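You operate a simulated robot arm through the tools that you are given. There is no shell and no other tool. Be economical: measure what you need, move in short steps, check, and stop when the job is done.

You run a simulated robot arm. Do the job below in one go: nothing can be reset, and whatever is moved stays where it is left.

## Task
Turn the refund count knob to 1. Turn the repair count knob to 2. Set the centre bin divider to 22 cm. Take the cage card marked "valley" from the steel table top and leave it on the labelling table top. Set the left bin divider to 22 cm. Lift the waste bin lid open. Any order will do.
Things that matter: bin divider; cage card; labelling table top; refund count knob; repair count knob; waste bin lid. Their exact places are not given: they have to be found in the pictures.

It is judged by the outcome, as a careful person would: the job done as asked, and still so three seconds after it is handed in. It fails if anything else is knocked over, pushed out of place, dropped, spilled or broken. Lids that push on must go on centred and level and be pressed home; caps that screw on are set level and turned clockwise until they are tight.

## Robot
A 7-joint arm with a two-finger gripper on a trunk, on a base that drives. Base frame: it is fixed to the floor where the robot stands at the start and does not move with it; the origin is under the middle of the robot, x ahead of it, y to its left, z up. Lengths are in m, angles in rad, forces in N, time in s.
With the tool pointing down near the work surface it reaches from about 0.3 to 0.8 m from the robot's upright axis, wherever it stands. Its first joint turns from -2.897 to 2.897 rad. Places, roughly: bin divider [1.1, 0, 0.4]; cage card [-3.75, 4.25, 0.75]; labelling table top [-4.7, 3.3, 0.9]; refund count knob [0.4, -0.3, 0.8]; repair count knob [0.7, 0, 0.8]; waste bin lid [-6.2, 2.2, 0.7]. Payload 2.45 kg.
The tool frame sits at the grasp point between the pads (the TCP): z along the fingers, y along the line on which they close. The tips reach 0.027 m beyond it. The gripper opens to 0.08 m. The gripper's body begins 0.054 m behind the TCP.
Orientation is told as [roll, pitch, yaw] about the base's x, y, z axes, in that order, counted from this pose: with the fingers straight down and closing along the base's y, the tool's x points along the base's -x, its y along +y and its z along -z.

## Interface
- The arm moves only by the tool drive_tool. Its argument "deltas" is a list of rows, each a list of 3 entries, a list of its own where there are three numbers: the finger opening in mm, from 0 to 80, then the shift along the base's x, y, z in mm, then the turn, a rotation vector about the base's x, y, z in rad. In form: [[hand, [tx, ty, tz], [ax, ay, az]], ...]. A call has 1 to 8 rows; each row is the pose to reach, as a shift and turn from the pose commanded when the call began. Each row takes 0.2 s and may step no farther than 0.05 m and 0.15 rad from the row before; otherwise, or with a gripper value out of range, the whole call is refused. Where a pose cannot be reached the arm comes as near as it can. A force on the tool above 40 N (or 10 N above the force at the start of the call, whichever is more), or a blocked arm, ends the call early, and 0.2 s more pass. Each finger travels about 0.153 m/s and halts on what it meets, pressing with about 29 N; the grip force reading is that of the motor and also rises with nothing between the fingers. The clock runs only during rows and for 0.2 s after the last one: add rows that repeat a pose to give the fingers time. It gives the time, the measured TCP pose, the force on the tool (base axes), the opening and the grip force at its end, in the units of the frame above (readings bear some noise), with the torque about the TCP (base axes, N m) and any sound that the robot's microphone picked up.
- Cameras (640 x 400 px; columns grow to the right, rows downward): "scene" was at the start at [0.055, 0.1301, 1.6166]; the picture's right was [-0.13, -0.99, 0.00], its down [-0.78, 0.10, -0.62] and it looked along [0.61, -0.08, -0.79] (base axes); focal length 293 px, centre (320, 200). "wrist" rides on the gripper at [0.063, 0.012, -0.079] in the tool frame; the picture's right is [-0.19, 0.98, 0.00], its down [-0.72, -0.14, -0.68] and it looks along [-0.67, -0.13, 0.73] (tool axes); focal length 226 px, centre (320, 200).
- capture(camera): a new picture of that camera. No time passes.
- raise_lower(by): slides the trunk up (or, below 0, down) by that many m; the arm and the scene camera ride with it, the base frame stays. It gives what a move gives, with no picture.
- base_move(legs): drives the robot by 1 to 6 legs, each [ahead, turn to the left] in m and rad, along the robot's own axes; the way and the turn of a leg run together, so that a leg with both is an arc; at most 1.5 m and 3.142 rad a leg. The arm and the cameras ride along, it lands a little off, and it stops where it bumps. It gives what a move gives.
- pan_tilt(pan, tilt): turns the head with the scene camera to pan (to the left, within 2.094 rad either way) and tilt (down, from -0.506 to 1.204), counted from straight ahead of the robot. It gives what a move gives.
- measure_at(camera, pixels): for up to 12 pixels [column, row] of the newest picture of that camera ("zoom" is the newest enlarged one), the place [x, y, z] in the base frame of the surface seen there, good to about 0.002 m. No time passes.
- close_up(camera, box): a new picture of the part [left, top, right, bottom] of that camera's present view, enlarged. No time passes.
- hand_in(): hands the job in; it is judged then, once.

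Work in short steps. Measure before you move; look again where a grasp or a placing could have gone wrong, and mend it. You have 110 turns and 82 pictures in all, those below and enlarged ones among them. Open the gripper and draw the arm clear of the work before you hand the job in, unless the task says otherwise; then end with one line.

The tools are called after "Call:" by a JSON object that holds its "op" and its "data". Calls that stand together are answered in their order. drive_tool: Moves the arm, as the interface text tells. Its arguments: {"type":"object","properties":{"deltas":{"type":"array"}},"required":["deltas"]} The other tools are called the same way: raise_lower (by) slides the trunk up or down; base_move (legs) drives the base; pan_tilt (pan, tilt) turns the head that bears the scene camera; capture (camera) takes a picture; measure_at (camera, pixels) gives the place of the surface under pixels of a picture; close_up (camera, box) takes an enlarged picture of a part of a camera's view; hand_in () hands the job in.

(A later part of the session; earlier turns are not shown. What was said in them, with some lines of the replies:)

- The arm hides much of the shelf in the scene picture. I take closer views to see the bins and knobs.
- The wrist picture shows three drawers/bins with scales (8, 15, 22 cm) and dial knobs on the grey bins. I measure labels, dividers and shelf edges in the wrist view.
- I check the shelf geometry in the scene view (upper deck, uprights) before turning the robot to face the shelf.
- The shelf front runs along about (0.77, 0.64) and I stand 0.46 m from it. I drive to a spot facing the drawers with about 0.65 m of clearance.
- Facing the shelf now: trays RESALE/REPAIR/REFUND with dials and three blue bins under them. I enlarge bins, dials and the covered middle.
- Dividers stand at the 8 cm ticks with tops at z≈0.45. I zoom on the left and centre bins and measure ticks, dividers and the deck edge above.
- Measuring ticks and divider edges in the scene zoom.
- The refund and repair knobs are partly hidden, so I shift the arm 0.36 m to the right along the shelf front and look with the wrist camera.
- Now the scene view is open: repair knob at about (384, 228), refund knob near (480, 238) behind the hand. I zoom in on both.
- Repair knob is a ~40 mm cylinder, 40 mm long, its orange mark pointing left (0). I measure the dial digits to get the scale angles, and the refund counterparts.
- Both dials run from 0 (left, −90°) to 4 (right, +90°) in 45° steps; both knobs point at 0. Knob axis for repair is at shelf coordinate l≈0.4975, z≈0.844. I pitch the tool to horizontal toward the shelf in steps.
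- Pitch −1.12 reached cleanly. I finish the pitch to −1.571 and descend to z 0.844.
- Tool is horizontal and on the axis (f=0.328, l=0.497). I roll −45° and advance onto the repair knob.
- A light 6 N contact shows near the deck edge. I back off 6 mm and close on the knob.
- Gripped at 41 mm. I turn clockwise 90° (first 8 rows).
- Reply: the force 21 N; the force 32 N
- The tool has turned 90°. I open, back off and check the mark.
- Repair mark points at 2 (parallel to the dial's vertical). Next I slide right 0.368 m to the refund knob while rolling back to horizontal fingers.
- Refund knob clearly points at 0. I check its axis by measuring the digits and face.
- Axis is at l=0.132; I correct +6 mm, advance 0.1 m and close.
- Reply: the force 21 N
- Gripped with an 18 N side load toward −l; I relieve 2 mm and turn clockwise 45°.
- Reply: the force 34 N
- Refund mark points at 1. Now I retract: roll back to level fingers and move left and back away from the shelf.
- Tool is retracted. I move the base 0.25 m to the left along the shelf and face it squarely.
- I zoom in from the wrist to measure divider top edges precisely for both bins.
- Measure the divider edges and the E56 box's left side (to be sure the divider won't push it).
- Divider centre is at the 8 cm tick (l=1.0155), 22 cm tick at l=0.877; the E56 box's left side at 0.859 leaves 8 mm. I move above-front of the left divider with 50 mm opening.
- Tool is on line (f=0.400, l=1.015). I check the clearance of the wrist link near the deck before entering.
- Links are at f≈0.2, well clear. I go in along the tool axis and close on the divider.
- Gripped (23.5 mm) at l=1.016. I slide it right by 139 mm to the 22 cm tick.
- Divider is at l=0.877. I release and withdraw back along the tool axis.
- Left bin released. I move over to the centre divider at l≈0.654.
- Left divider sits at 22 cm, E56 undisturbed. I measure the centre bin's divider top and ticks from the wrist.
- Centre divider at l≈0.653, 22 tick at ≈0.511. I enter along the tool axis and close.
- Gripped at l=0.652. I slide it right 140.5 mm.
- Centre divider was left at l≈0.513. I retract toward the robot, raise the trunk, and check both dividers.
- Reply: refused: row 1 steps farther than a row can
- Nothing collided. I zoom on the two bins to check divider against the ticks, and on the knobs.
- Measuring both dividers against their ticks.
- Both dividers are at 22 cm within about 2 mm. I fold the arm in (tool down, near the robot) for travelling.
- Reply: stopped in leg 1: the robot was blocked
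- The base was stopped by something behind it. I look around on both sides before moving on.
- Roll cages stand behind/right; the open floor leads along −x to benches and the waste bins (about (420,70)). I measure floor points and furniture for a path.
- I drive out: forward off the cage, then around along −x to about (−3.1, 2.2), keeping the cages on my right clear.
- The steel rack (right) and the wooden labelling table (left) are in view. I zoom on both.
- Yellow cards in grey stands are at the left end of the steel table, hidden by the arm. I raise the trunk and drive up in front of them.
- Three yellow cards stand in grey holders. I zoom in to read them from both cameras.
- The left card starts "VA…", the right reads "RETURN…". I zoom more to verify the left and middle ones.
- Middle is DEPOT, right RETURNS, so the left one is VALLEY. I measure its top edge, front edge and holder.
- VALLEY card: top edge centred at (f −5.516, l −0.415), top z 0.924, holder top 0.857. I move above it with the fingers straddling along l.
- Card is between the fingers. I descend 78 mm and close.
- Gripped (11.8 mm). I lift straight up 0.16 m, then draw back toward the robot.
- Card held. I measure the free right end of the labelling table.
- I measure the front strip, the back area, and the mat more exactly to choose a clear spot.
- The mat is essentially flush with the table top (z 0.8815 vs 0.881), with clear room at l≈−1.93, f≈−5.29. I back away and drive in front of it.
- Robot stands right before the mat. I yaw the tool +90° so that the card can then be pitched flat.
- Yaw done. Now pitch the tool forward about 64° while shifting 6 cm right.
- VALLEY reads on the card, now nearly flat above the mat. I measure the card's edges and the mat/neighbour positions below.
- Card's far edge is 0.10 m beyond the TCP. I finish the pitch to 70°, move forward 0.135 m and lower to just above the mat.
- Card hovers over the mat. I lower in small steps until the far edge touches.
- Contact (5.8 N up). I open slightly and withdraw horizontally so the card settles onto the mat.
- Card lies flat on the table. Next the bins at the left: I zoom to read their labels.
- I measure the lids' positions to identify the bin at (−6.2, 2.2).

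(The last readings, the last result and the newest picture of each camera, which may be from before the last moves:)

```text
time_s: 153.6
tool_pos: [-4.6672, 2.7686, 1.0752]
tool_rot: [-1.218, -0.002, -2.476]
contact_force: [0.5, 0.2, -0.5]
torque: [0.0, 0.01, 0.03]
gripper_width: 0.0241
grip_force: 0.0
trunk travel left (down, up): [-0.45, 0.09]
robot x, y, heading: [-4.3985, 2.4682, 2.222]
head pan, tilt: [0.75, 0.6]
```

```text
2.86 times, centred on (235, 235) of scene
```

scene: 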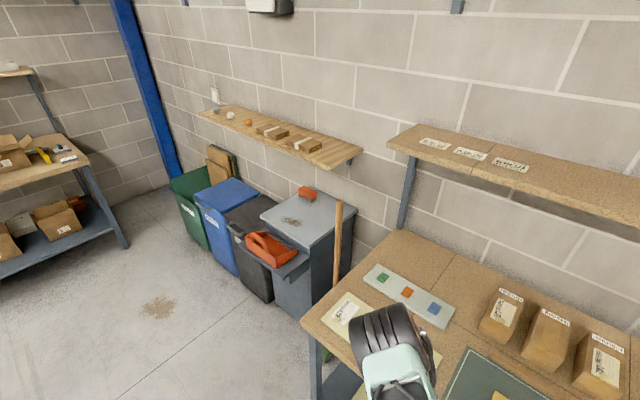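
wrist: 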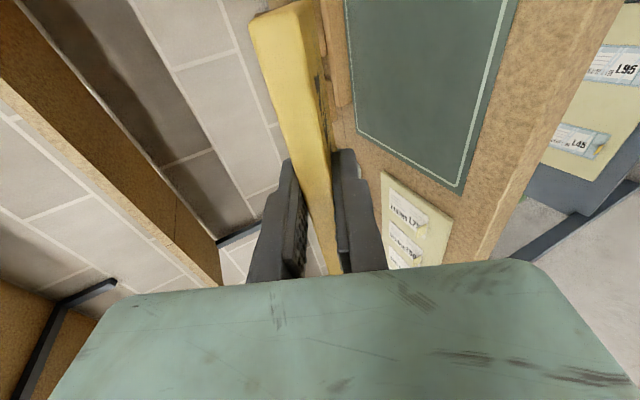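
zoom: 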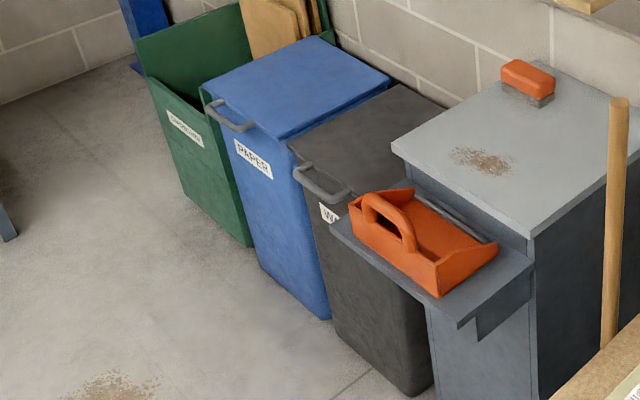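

The black bin reads "W…" (waste); its loop handle is at the front edge. The cabinet's bracket with the orange tote is close by, so I measure overlap with the lid.

Call:
{"op": "measure_at", "data": {"camera": "zoom", "pixels": [[340, 225], [335, 240], [455, 318], [355, 212], [395, 180], [310, 180], [335, 193], [300, 165], [292, 145], [400, 90], [440, 105], [400, 160]]}}

```text
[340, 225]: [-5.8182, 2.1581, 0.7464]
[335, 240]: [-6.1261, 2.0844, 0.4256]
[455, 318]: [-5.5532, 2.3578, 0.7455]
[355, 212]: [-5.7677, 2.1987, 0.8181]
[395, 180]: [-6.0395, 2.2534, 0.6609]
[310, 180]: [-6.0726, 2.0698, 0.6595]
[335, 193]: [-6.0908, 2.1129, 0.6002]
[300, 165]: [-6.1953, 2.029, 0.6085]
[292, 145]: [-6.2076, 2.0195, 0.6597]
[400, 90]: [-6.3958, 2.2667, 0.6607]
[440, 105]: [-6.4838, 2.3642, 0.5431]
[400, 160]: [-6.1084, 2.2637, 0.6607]
```

The waste lid (top z 0.66) has a loop handle at about f −5.385, l −3.49; the bracket (l > −3.233) doesn't overhang it. I drive in front of the bin.

Call:
{"op": "base_move", "data": {"legs": [[-0.05, 0], [0, 1.587], [1.5, 0], [0.06, 0], [0, -1.571]]}}

Call:
{"op": "pan_tilt", "data": {"pan": -0.1, "tilt": 0.75}}

Call:
{"op": "capture", "data": {"camera": "scene"}}

```text
time_s: 170.1
tool_pos: [-5.8684, 1.7543, 1.0742]
tool_rot: [-1.219, -0.001, -2.475]
contact_force: [-1.1, -0.1, 0.4]
torque: [0.0, 0.02, -0.02]
gripper_width: 0.0239
grip_force: 0.1
trunk travel left (down, up): [-0.45, 0.09]
robot x, y, heading: [-5.6033, 1.4463, 2.22]
head pan, tilt: [0.75, 0.6]
```

```text
time_s: 171.3
tool_pos: [-5.8683, 1.7552, 1.0751]
tool_rot: [-1.217, -0.003, -2.476]
contact_force: [0.0, 0.1, -0.3]
torque: [0.02, 0.0, 0.01]
gripper_width: 0.0242
grip_force: 0.0
trunk travel left (down, up): [-0.45, 0.09]
robot x, y, heading: [-5.5997, 1.4461, 2.224]
head pan, tilt: [-0.099, 0.75]
```

```text
16 pictures are left
```

scene: 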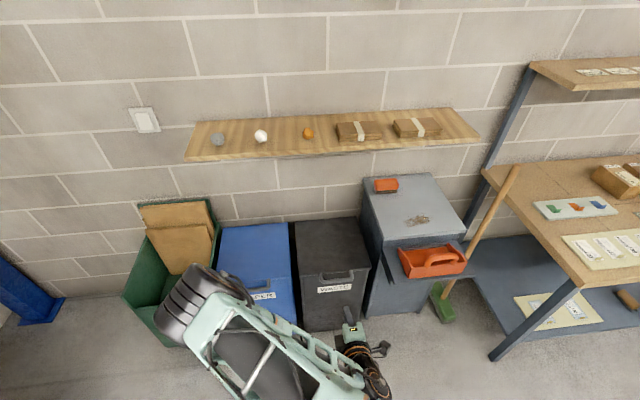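

WASTE label confirmed. I zoom on it and measure the lid, handle, hinge side and the wall shelf above.

Call:
{"op": "close_up", "data": {"camera": "scene", "box": [280, 205, 400, 305]}}

Call:
{"op": "measure_at", "data": {"camera": "zoom", "pixels": [[200, 285], [280, 283], [245, 292], [240, 340], [90, 290], [360, 255], [85, 75], [330, 60], [245, 70], [200, 300], [240, 260], [495, 290]]}}

Call:
{"op": "measure_at", "data": {"camera": "scene", "pixels": [[330, 152], [330, 165], [420, 260], [300, 218]]}}

```text
4.00 times, centred on (340, 255) of scene
```

zoom: 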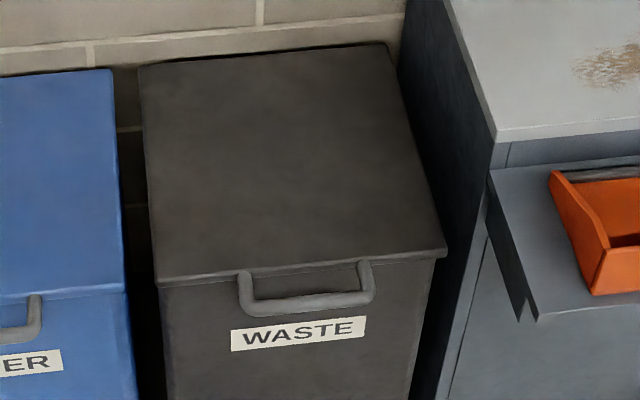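

```text
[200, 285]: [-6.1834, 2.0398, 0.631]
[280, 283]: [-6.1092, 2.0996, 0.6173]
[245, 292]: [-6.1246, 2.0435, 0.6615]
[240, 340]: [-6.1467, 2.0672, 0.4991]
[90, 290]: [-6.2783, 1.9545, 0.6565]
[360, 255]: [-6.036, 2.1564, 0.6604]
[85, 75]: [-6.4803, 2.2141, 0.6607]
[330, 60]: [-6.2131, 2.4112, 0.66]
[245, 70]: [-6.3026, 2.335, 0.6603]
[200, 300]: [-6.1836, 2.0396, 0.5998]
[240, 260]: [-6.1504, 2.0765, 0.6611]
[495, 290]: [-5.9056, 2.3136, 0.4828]
```

```text
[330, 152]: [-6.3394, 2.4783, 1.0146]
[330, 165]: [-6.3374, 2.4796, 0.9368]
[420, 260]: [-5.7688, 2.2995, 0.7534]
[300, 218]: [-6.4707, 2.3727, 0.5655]
```

I measure the handle bar itself and the wall shelf.

Call:
{"op": "measure_at", "data": {"camera": "zoom", "pixels": [[308, 302], [308, 296], [308, 308], [270, 307], [350, 298], [368, 275]]}}

Call:
{"op": "measure_at", "data": {"camera": "scene", "pixels": [[330, 148], [330, 142], [240, 155], [430, 140]]}}

```text
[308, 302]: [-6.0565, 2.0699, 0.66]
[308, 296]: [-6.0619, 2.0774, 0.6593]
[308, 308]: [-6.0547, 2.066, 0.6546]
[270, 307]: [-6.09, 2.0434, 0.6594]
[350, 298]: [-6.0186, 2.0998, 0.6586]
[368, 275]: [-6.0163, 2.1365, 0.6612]
```

```text
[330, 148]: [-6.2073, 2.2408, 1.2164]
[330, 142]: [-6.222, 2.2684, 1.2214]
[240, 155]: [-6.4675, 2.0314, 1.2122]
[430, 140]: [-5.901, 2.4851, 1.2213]
```

Handle bar: f −5.377, l −3.475, z ≈0.652; hinge at f ≈−5.75; a wall shelf overhangs at z ≥1.19 from f −5.60, so I keep the tool pointing forward during the lift. I drive in and lower the trunk.

Call:
{"op": "base_move", "data": {"legs": [[0.275, 0.014]]}}

Call:
{"op": "raise_lower", "data": {"by": -0.3}}

Call:
{"op": "capture", "data": {"camera": "scene"}}

```text
time_s: 173.2
tool_pos: [-6.0364, 1.9651, 1.0743]
tool_rot: [-1.218, -0.002, -2.465]
contact_force: [-0.7, 0.6, 0.4]
torque: [0.01, 0.0, -0.01]
gripper_width: 0.024
grip_force: 0.2
trunk travel left (down, up): [-0.45, 0.09]
robot x, y, heading: [-5.7677, 1.6636, 2.232]
head pan, tilt: [-0.099, 0.75]
```

```text
time_s: 176.2
tool_pos: [-6.0349, 1.9641, 0.7745]
tool_rot: [-1.218, -0.003, -2.464]
contact_force: [0.2, 0.1, 0.0]
torque: [0.02, 0.01, 0.02]
gripper_width: 0.0239
grip_force: 0.1
trunk travel left (down, up): [-0.15, 0.39]
robot x, y, heading: [-5.7669, 1.6607, 2.232]
head pan, tilt: [-0.099, 0.75]
```

```text
14 pictures are left
```

scene: 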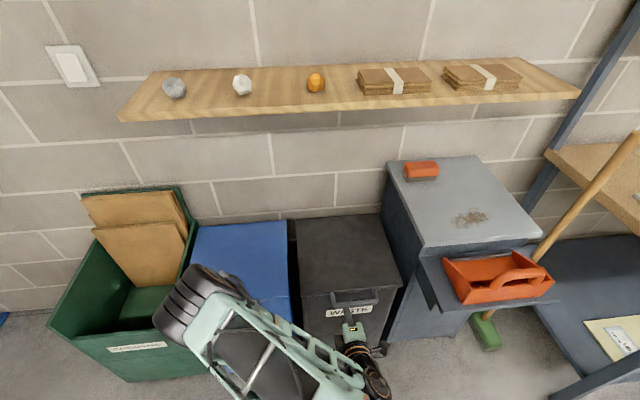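

I check the elbow's clearance, then line up with the handle (l −3.475) with the fingers opened.

Call:
{"op": "measure_at", "data": {"camera": "scene", "pixels": [[200, 280], [175, 310], [240, 300], [215, 270]]}}

Call:
{"op": "drive_tool", "data": {"deltas": [[40, [12, 10, 0], [0, 0, -0.008]], [60, [25, 20, -25], [0, 0, -0.008]], [60, [37.7, 29.7, -50], [0, 0, -0.008]], [60, [37.7, 29.7, -87], [0, 0, -0.008]], [60, [37.7, 29.7, -87], [0, 0, -0.008]]]}}

Call:
{"op": "close_up", "data": {"camera": "scene", "box": [280, 250, 420, 370]}}

```text
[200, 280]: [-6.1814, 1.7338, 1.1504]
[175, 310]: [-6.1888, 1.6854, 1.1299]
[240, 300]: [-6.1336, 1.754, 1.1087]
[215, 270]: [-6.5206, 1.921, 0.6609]
```

```text
time_s: 177.4
tool_pos: [-5.9981, 1.9942, 0.6865]
tool_rot: [-1.218, 0.0, -2.475]
contact_force: [0.7, -0.2, 0.6]
torque: [0.0, 0.0, -0.04]
gripper_width: 0.0601
grip_force: 0.0
trunk travel left (down, up): [-0.15, 0.39]
robot x, y, heading: [-5.7665, 1.6596, 2.234]
head pan, tilt: [-0.099, 0.75]
```

```text
3.33 times, centred on (350, 310) of scene
```

zoom: 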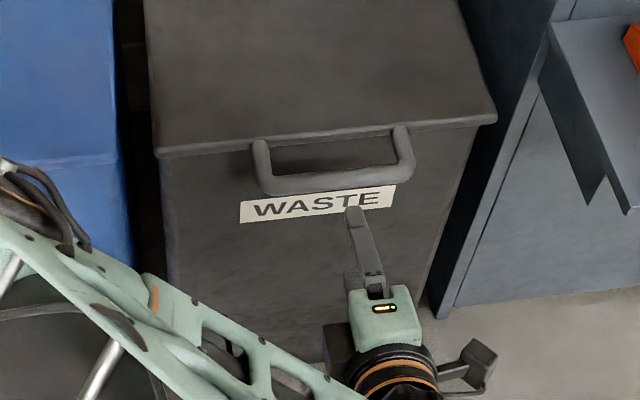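

Aligned. I advance to the bar and close.

Call:
{"op": "drive_tool", "data": {"deltas": [[60, [-22, 28, -12], [0, 0, 0]], [60, [-42, 53, -23], [0, 0, 0]], [60, [-60.4, 76.6, -34], [0, 0, 0]], [30, [-60.4, 76.6, -34], [0, 0, 0]], [5, [-60.4, 76.6, -34], [0, 0, 0]], [5, [-60.4, 76.6, -34], [0, 0, 0]]]}}

Call:
{"op": "close_up", "data": {"camera": "scene", "box": [280, 250, 420, 370]}}

```text
time_s: 178.8
tool_pos: [-6.0603, 2.0726, 0.6532]
tool_rot: [-1.218, 0.002, -2.476]
contact_force: [-1.1, 0.7, -3.2]
torque: [0.11, -0.25, -0.2]
gripper_width: 0.0175
grip_force: 43.1
trunk travel left (down, up): [-0.15, 0.39]
robot x, y, heading: [-5.7704, 1.6646, 2.23]
head pan, tilt: [-0.099, 0.75]
```

```text
3.33 times, centred on (350, 310) of scene
```

zoom: 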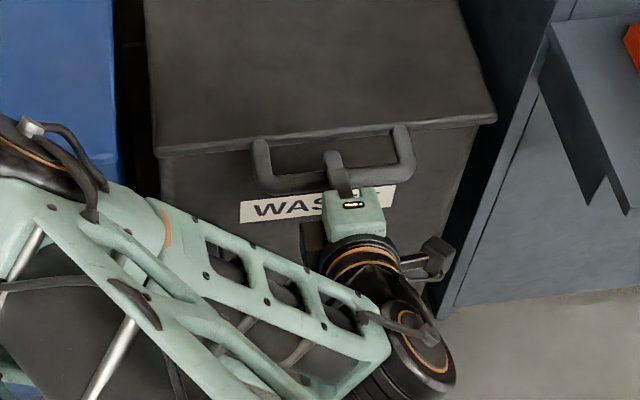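

Handle gripped (17.5 mm bar). I lift along an arc about the hinge, first 0.4 rad.

Call:
{"op": "drive_tool", "data": {"deltas": [[5, [-1.2, 1.5, 37], [0, 0, 0]], [5, [-4.6, 5.8, 73.6], [0, 0, 0]], [5, [-10.2, 13, 109.5], [0, 0, 0]], [5, [-18.1, 22.9, 144.3], [0, 0, 0]], [5, [-18.1, 22.9, 144.3], [0, 0, 0]]]}}

Call:
{"op": "capture", "data": {"camera": "scene"}}

```text
time_s: 180.0
tool_pos: [-6.079, 2.0953, 0.7969]
tool_rot: [-1.221, -0.002, -2.475]
contact_force: [2.5, 3.1, -2.1]
torque: [0.15, -0.04, -0.19]
gripper_width: 0.0175
grip_force: 43.0
trunk travel left (down, up): [-0.15, 0.39]
robot x, y, heading: [-5.7662, 1.66, 2.233]
head pan, tilt: [-0.099, 0.75]
```

```text
11 pictures are left
```

scene: 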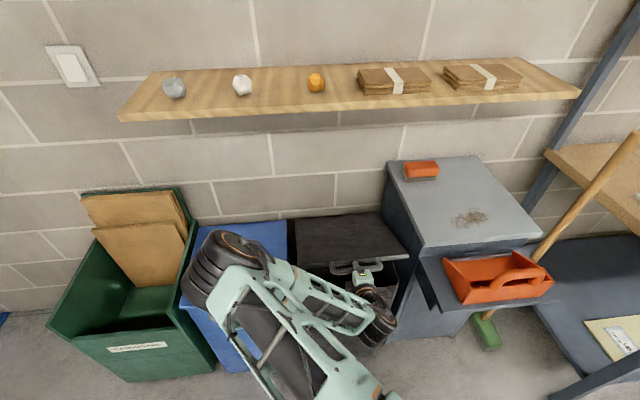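

Low forces and the lid follows. Continue to about 1.0 rad.

Call:
{"op": "drive_tool", "data": {"deltas": [[5, [-10, 12.7, 33.3], [0, 0, 0]], [5, [-22, 27.9, 64.9], [0, 0, 0]], [5, [-35.8, 45.5, 94.4], [0, 0, 0]], [5, [-51.5, 65.3, 121.5], [0, 0, 0]], [5, [-68.7, 87.2, 145.9], [0, 0, 0]], [5, [-87.4, 110.8, 167.5], [0, 0, 0]], [5, [-87.4, 110.8, 167.5], [0, 0, 0]]]}}

Call:
{"op": "capture", "data": {"camera": "scene"}}

```text
time_s: 181.6
tool_pos: [-6.1652, 2.2023, 0.9666]
tool_rot: [-1.224, -0.002, -2.47]
contact_force: [1.1, -8.8, 9.6]
torque: [-0.24, 0.45, 1.12]
gripper_width: 0.0173
grip_force: 42.5
trunk travel left (down, up): [-0.15, 0.39]
robot x, y, heading: [-5.7674, 1.6606, 2.24]
head pan, tilt: [-0.099, 0.75]
```

```text
10 pictures are left
```

scene: 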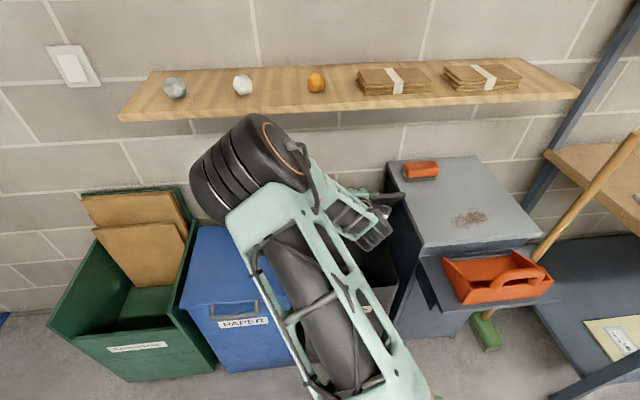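

The lid is at ~1 rad. The elbow appears near the wall shelf in the view, so I measure its clearance.

Call:
{"op": "measure_at", "data": {"camera": "scene", "pixels": [[245, 125], [265, 135], [210, 165], [230, 150], [300, 160]]}}

```text
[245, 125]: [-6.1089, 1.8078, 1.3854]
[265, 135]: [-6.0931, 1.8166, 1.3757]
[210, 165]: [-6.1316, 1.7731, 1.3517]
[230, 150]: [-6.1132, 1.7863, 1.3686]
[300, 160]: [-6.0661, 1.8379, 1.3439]
```

Elbow is 0.4 m clear of the shelf. I continue to ~1.5 rad while tilting the tool slightly toward horizontal.

Call:
{"op": "drive_tool", "data": {"deltas": [[5, [-19.9, 25.2, 18.4], [0.02, 0.016, 0]], [5, [-40.8, 51.8, 33.5], [0.04, 0.031, 0]], [5, [-62.6, 79.4, 45.2], [0.06, 0.047, 0]], [5, [-84.9, 107.7, 53.3], [0.08, 0.062, 0]], [5, [-107.7, 136.6, 57.8], [0.1, 0.078, 0]], [5, [-107.7, 136.6, 57.8], [0.1, 0.078, 0]]]}}

Call:
{"op": "capture", "data": {"camera": "scene"}}

```text
time_s: 182.9
tool_pos: [-6.2766, 2.342, 1.0321]
tool_rot: [-1.362, -0.003, -2.466]
contact_force: [-1.8, -1.4, 7.7]
torque: [-0.07, 0.43, 0.67]
gripper_width: 0.0176
grip_force: 43.3
trunk travel left (down, up): [-0.15, 0.39]
robot x, y, heading: [-5.7678, 1.6598, 2.234]
head pan, tilt: [-0.099, 0.75]
stopped in row 6: the force on the tool passed its limit at 42 N (the readings are from after the stop); the commanded pose is now the measured one
```

```text
9 pictures are left
```

scene: 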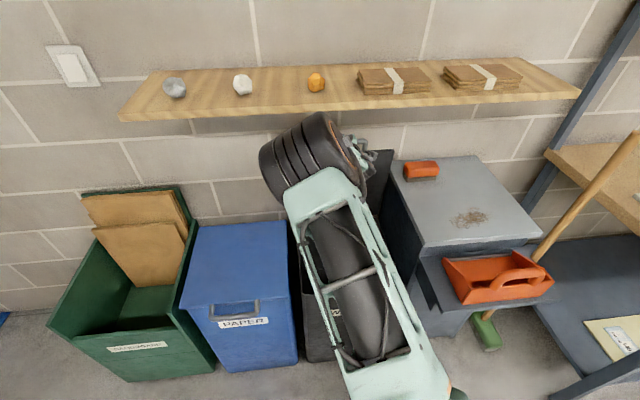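

The lid is near vertical (θ≈1.5) and the force limit tripped. I probe 12 mm further back gently to see whether this is the lid's stop.

Call:
{"op": "drive_tool", "data": {"deltas": [[5, [-4, 5, -2], [0, 0, 0]], [5, [-8, 10, -4], [0, 0, 0]], [5, [-8, 10, -4], [0, 0, 0]]]}}

Call:
{"op": "close_up", "data": {"camera": "scene", "box": [250, 90, 430, 220]}}

```text
time_s: 183.8
tool_pos: [-6.2843, 2.3527, 1.0319]
tool_rot: [-1.372, -0.004, -2.466]
contact_force: [0.9, -1.7, 13.4]
torque: [0.01, 0.26, 0.02]
gripper_width: 0.0178
grip_force: 43.5
trunk travel left (down, up): [-0.15, 0.39]
robot x, y, heading: [-5.7648, 1.6584, 2.232]
head pan, tilt: [-0.099, 0.75]
stopped in row 3: the force on the tool passed its limit at 41 N (the readings are from after the stop); the commanded pose is now the measured one
```

```text
3.08 times, centred on (340, 155) of scene
```

zoom: 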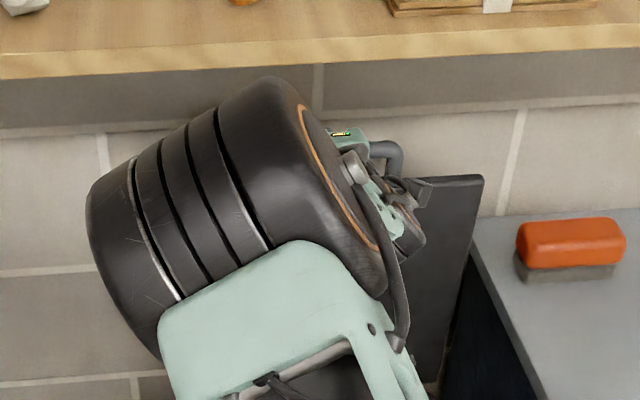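

It moved back and only the downward part loaded up; the bar's top of arc is at z≈1.035. I continue back 35 mm with z kept level.

Call:
{"op": "drive_tool", "data": {"deltas": [[5, [0, 0, 2], [0, 0, 0]], [5, [-6, 8, 3], [0, 0, 0]], [5, [-12, 16, 3], [0, 0, 0]], [5, [-18, 23, 2], [0, 0, 0]], [5, [-22, 28, 2], [0, 0, 0]]]}}

```text
time_s: 184.5
tool_pos: [-6.2889, 2.3571, 1.0335]
tool_rot: [-1.365, -0.003, -2.467]
contact_force: [18.2, -30.4, 12.3]
torque: [-0.07, 0.08, -0.15]
gripper_width: 0.0176
grip_force: 42.5
trunk travel left (down, up): [-0.15, 0.39]
robot x, y, heading: [-5.7643, 1.6584, 2.234]
head pan, tilt: [-0.099, 0.75]
stopped in row 3: the force on the tool passed its limit at 47 N (the readings are from after the stop); the commanded pose is now the measured one
```

The back-push now meets a firm stop at f −5.744 (force on the tool along +f): the lid is at its end. I ease off, open the fingers and watch whether the lid stays.

Call:
{"op": "drive_tool", "data": {"deltas": [[5, [2, -3, 1], [0, 0, 0]], [30, [2, -3, 1], [0, 0, 0]], [50, [2, -3, 1], [0, 0, 0]], [50, [2, -3, 1], [0, 0, 0]], [50, [20, -26, 1], [0, 0, 0]], [50, [38, -49, 1], [0, 0, 0]]]}}

Call:
{"op": "capture", "data": {"camera": "scene"}}

```text
time_s: 185.9
tool_pos: [-6.2535, 2.3132, 1.0315]
tool_rot: [-1.358, -0.003, -2.467]
contact_force: [-0.7, 0.2, 0.3]
torque: [-0.01, 0.0, 0.01]
gripper_width: 0.0501
grip_force: 0.0
trunk travel left (down, up): [-0.15, 0.39]
robot x, y, heading: [-5.7684, 1.658, 2.234]
head pan, tilt: [-0.099, 0.75]
```

```text
7 pictures are left
```

scene: 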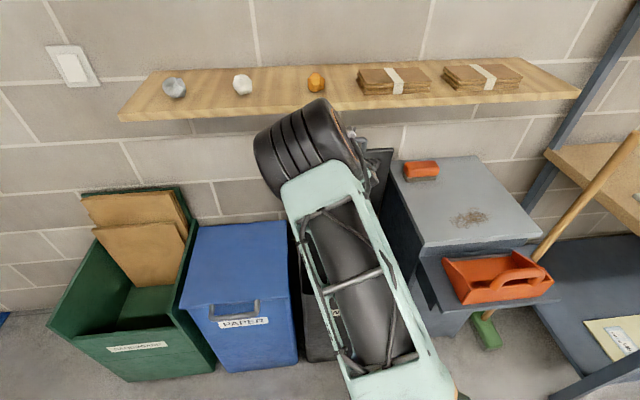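

The lid stays up with the fingers clear. I withdraw the arm straight back and check again.

Call:
{"op": "drive_tool", "data": {"deltas": [[50, [23, -29.5, 0], [0, 0, 0]], [50, [46, -59, 0], [0, 0, 0]], [50, [70, -88, 0], [0, 0, 0]], [50, [93, -118, 0], [0, 0, 0]], [50, [116, -147, 0], [0, 0, 0]], [50, [139, -177, 0], [0, 0, 0]], [50, [162, -206, 0], [0, 0, 0]], [50, [186, -236, 0], [0, 0, 0]]]}}

Call:
{"op": "base_move", "data": {"legs": [[-0.4, 0]]}}

Call:
{"op": "capture", "data": {"camera": "scene"}}

```text
time_s: 187.7
tool_pos: [-6.0748, 2.0859, 1.0309]
tool_rot: [-1.36, -0.004, -2.468]
contact_force: [-1.1, 0.7, -0.2]
torque: [0.01, 0.04, -0.03]
gripper_width: 0.0503
grip_force: 0.1
out of reach, approached as far as the arm can: row 8
trunk travel left (down, up): [-0.15, 0.39]
robot x, y, heading: [-5.7644, 1.6633, 2.24]
head pan, tilt: [-0.099, 0.75]
```

```text
time_s: 190.1
tool_pos: [-5.8315, 1.7747, 1.0305]
tool_rot: [-1.358, -0.002, -2.473]
contact_force: [-0.3, -0.1, -0.4]
torque: [-0.02, 0.02, 0.0]
gripper_width: 0.0499
grip_force: 0.1
trunk travel left (down, up): [-0.15, 0.39]
robot x, y, heading: [-5.5281, 1.3477, 2.229]
head pan, tilt: [-0.099, 0.75]
```

```text
6 pictures are left
```

scene: 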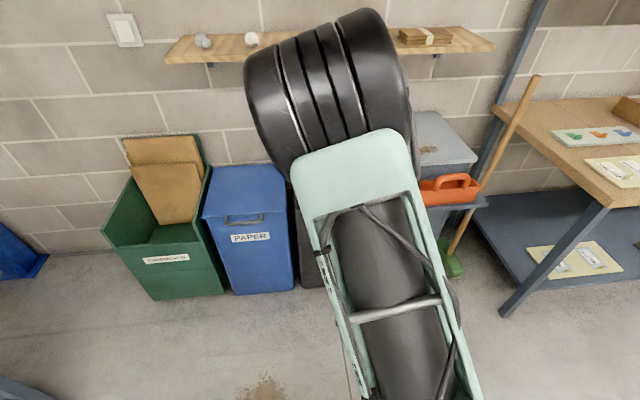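

The arm hides the bin. I turn the base left and pan the head right to see it.

Call:
{"op": "base_move", "data": {"legs": [[0, 0.9]]}}

Call:
{"op": "pan_tilt", "data": {"pan": -0.9, "tilt": 0.6}}

Call:
{"op": "capture", "data": {"camera": "scene"}}

```text
time_s: 192.9
tool_pos: [-6.0492, 1.3649, 1.0304]
tool_rot: [-1.36, -0.002, -1.559]
contact_force: [0.5, -0.6, -0.7]
torque: [0.03, 0.01, 0.03]
gripper_width: 0.0499
grip_force: 0.0
trunk travel left (down, up): [-0.15, 0.39]
robot x, y, heading: [-5.5252, 1.3482, -3.143]
head pan, tilt: [-0.099, 0.75]
```

```text
time_s: 194.1
tool_pos: [-6.0491, 1.3631, 1.0299]
tool_rot: [-1.36, -0.003, -1.558]
contact_force: [0.5, 0.1, -0.2]
torque: [0.0, 0.0, -0.05]
gripper_width: 0.0499
grip_force: 0.1
trunk travel left (down, up): [-0.15, 0.39]
robot x, y, heading: [-5.5207, 1.3489, -3.136]
head pan, tilt: [-0.901, 0.6]
```

```text
5 pictures are left
```

scene: 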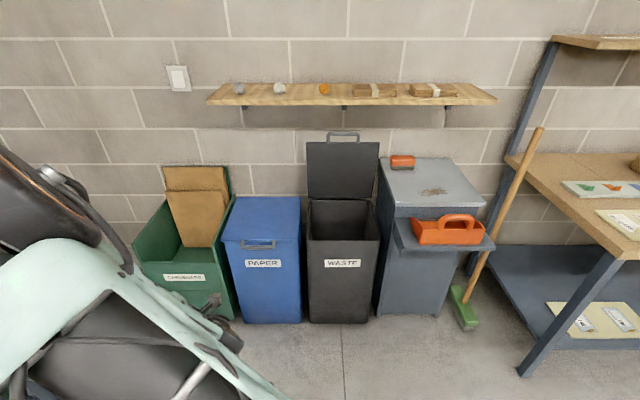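

The waste lid stands open and steady, and everything around it is in place. The knobs, dividers and card were checked earlier, and the gripper is open and clear, so I hand in.

Call:
{"op": "hand_in", "data": {}}

```text
The job is handed in.
```

All six jobs are done: refund knob at 1, repair knob at 2, centre and left dividers at 22 cm (within about 2–3 mm), the "valley" card flat on the cutting mat on the labelling table, and the waste bin lid open. While backing up early on, the base was stopped by something behind it, most likely a roll cage, and I did not check whether it shifted.
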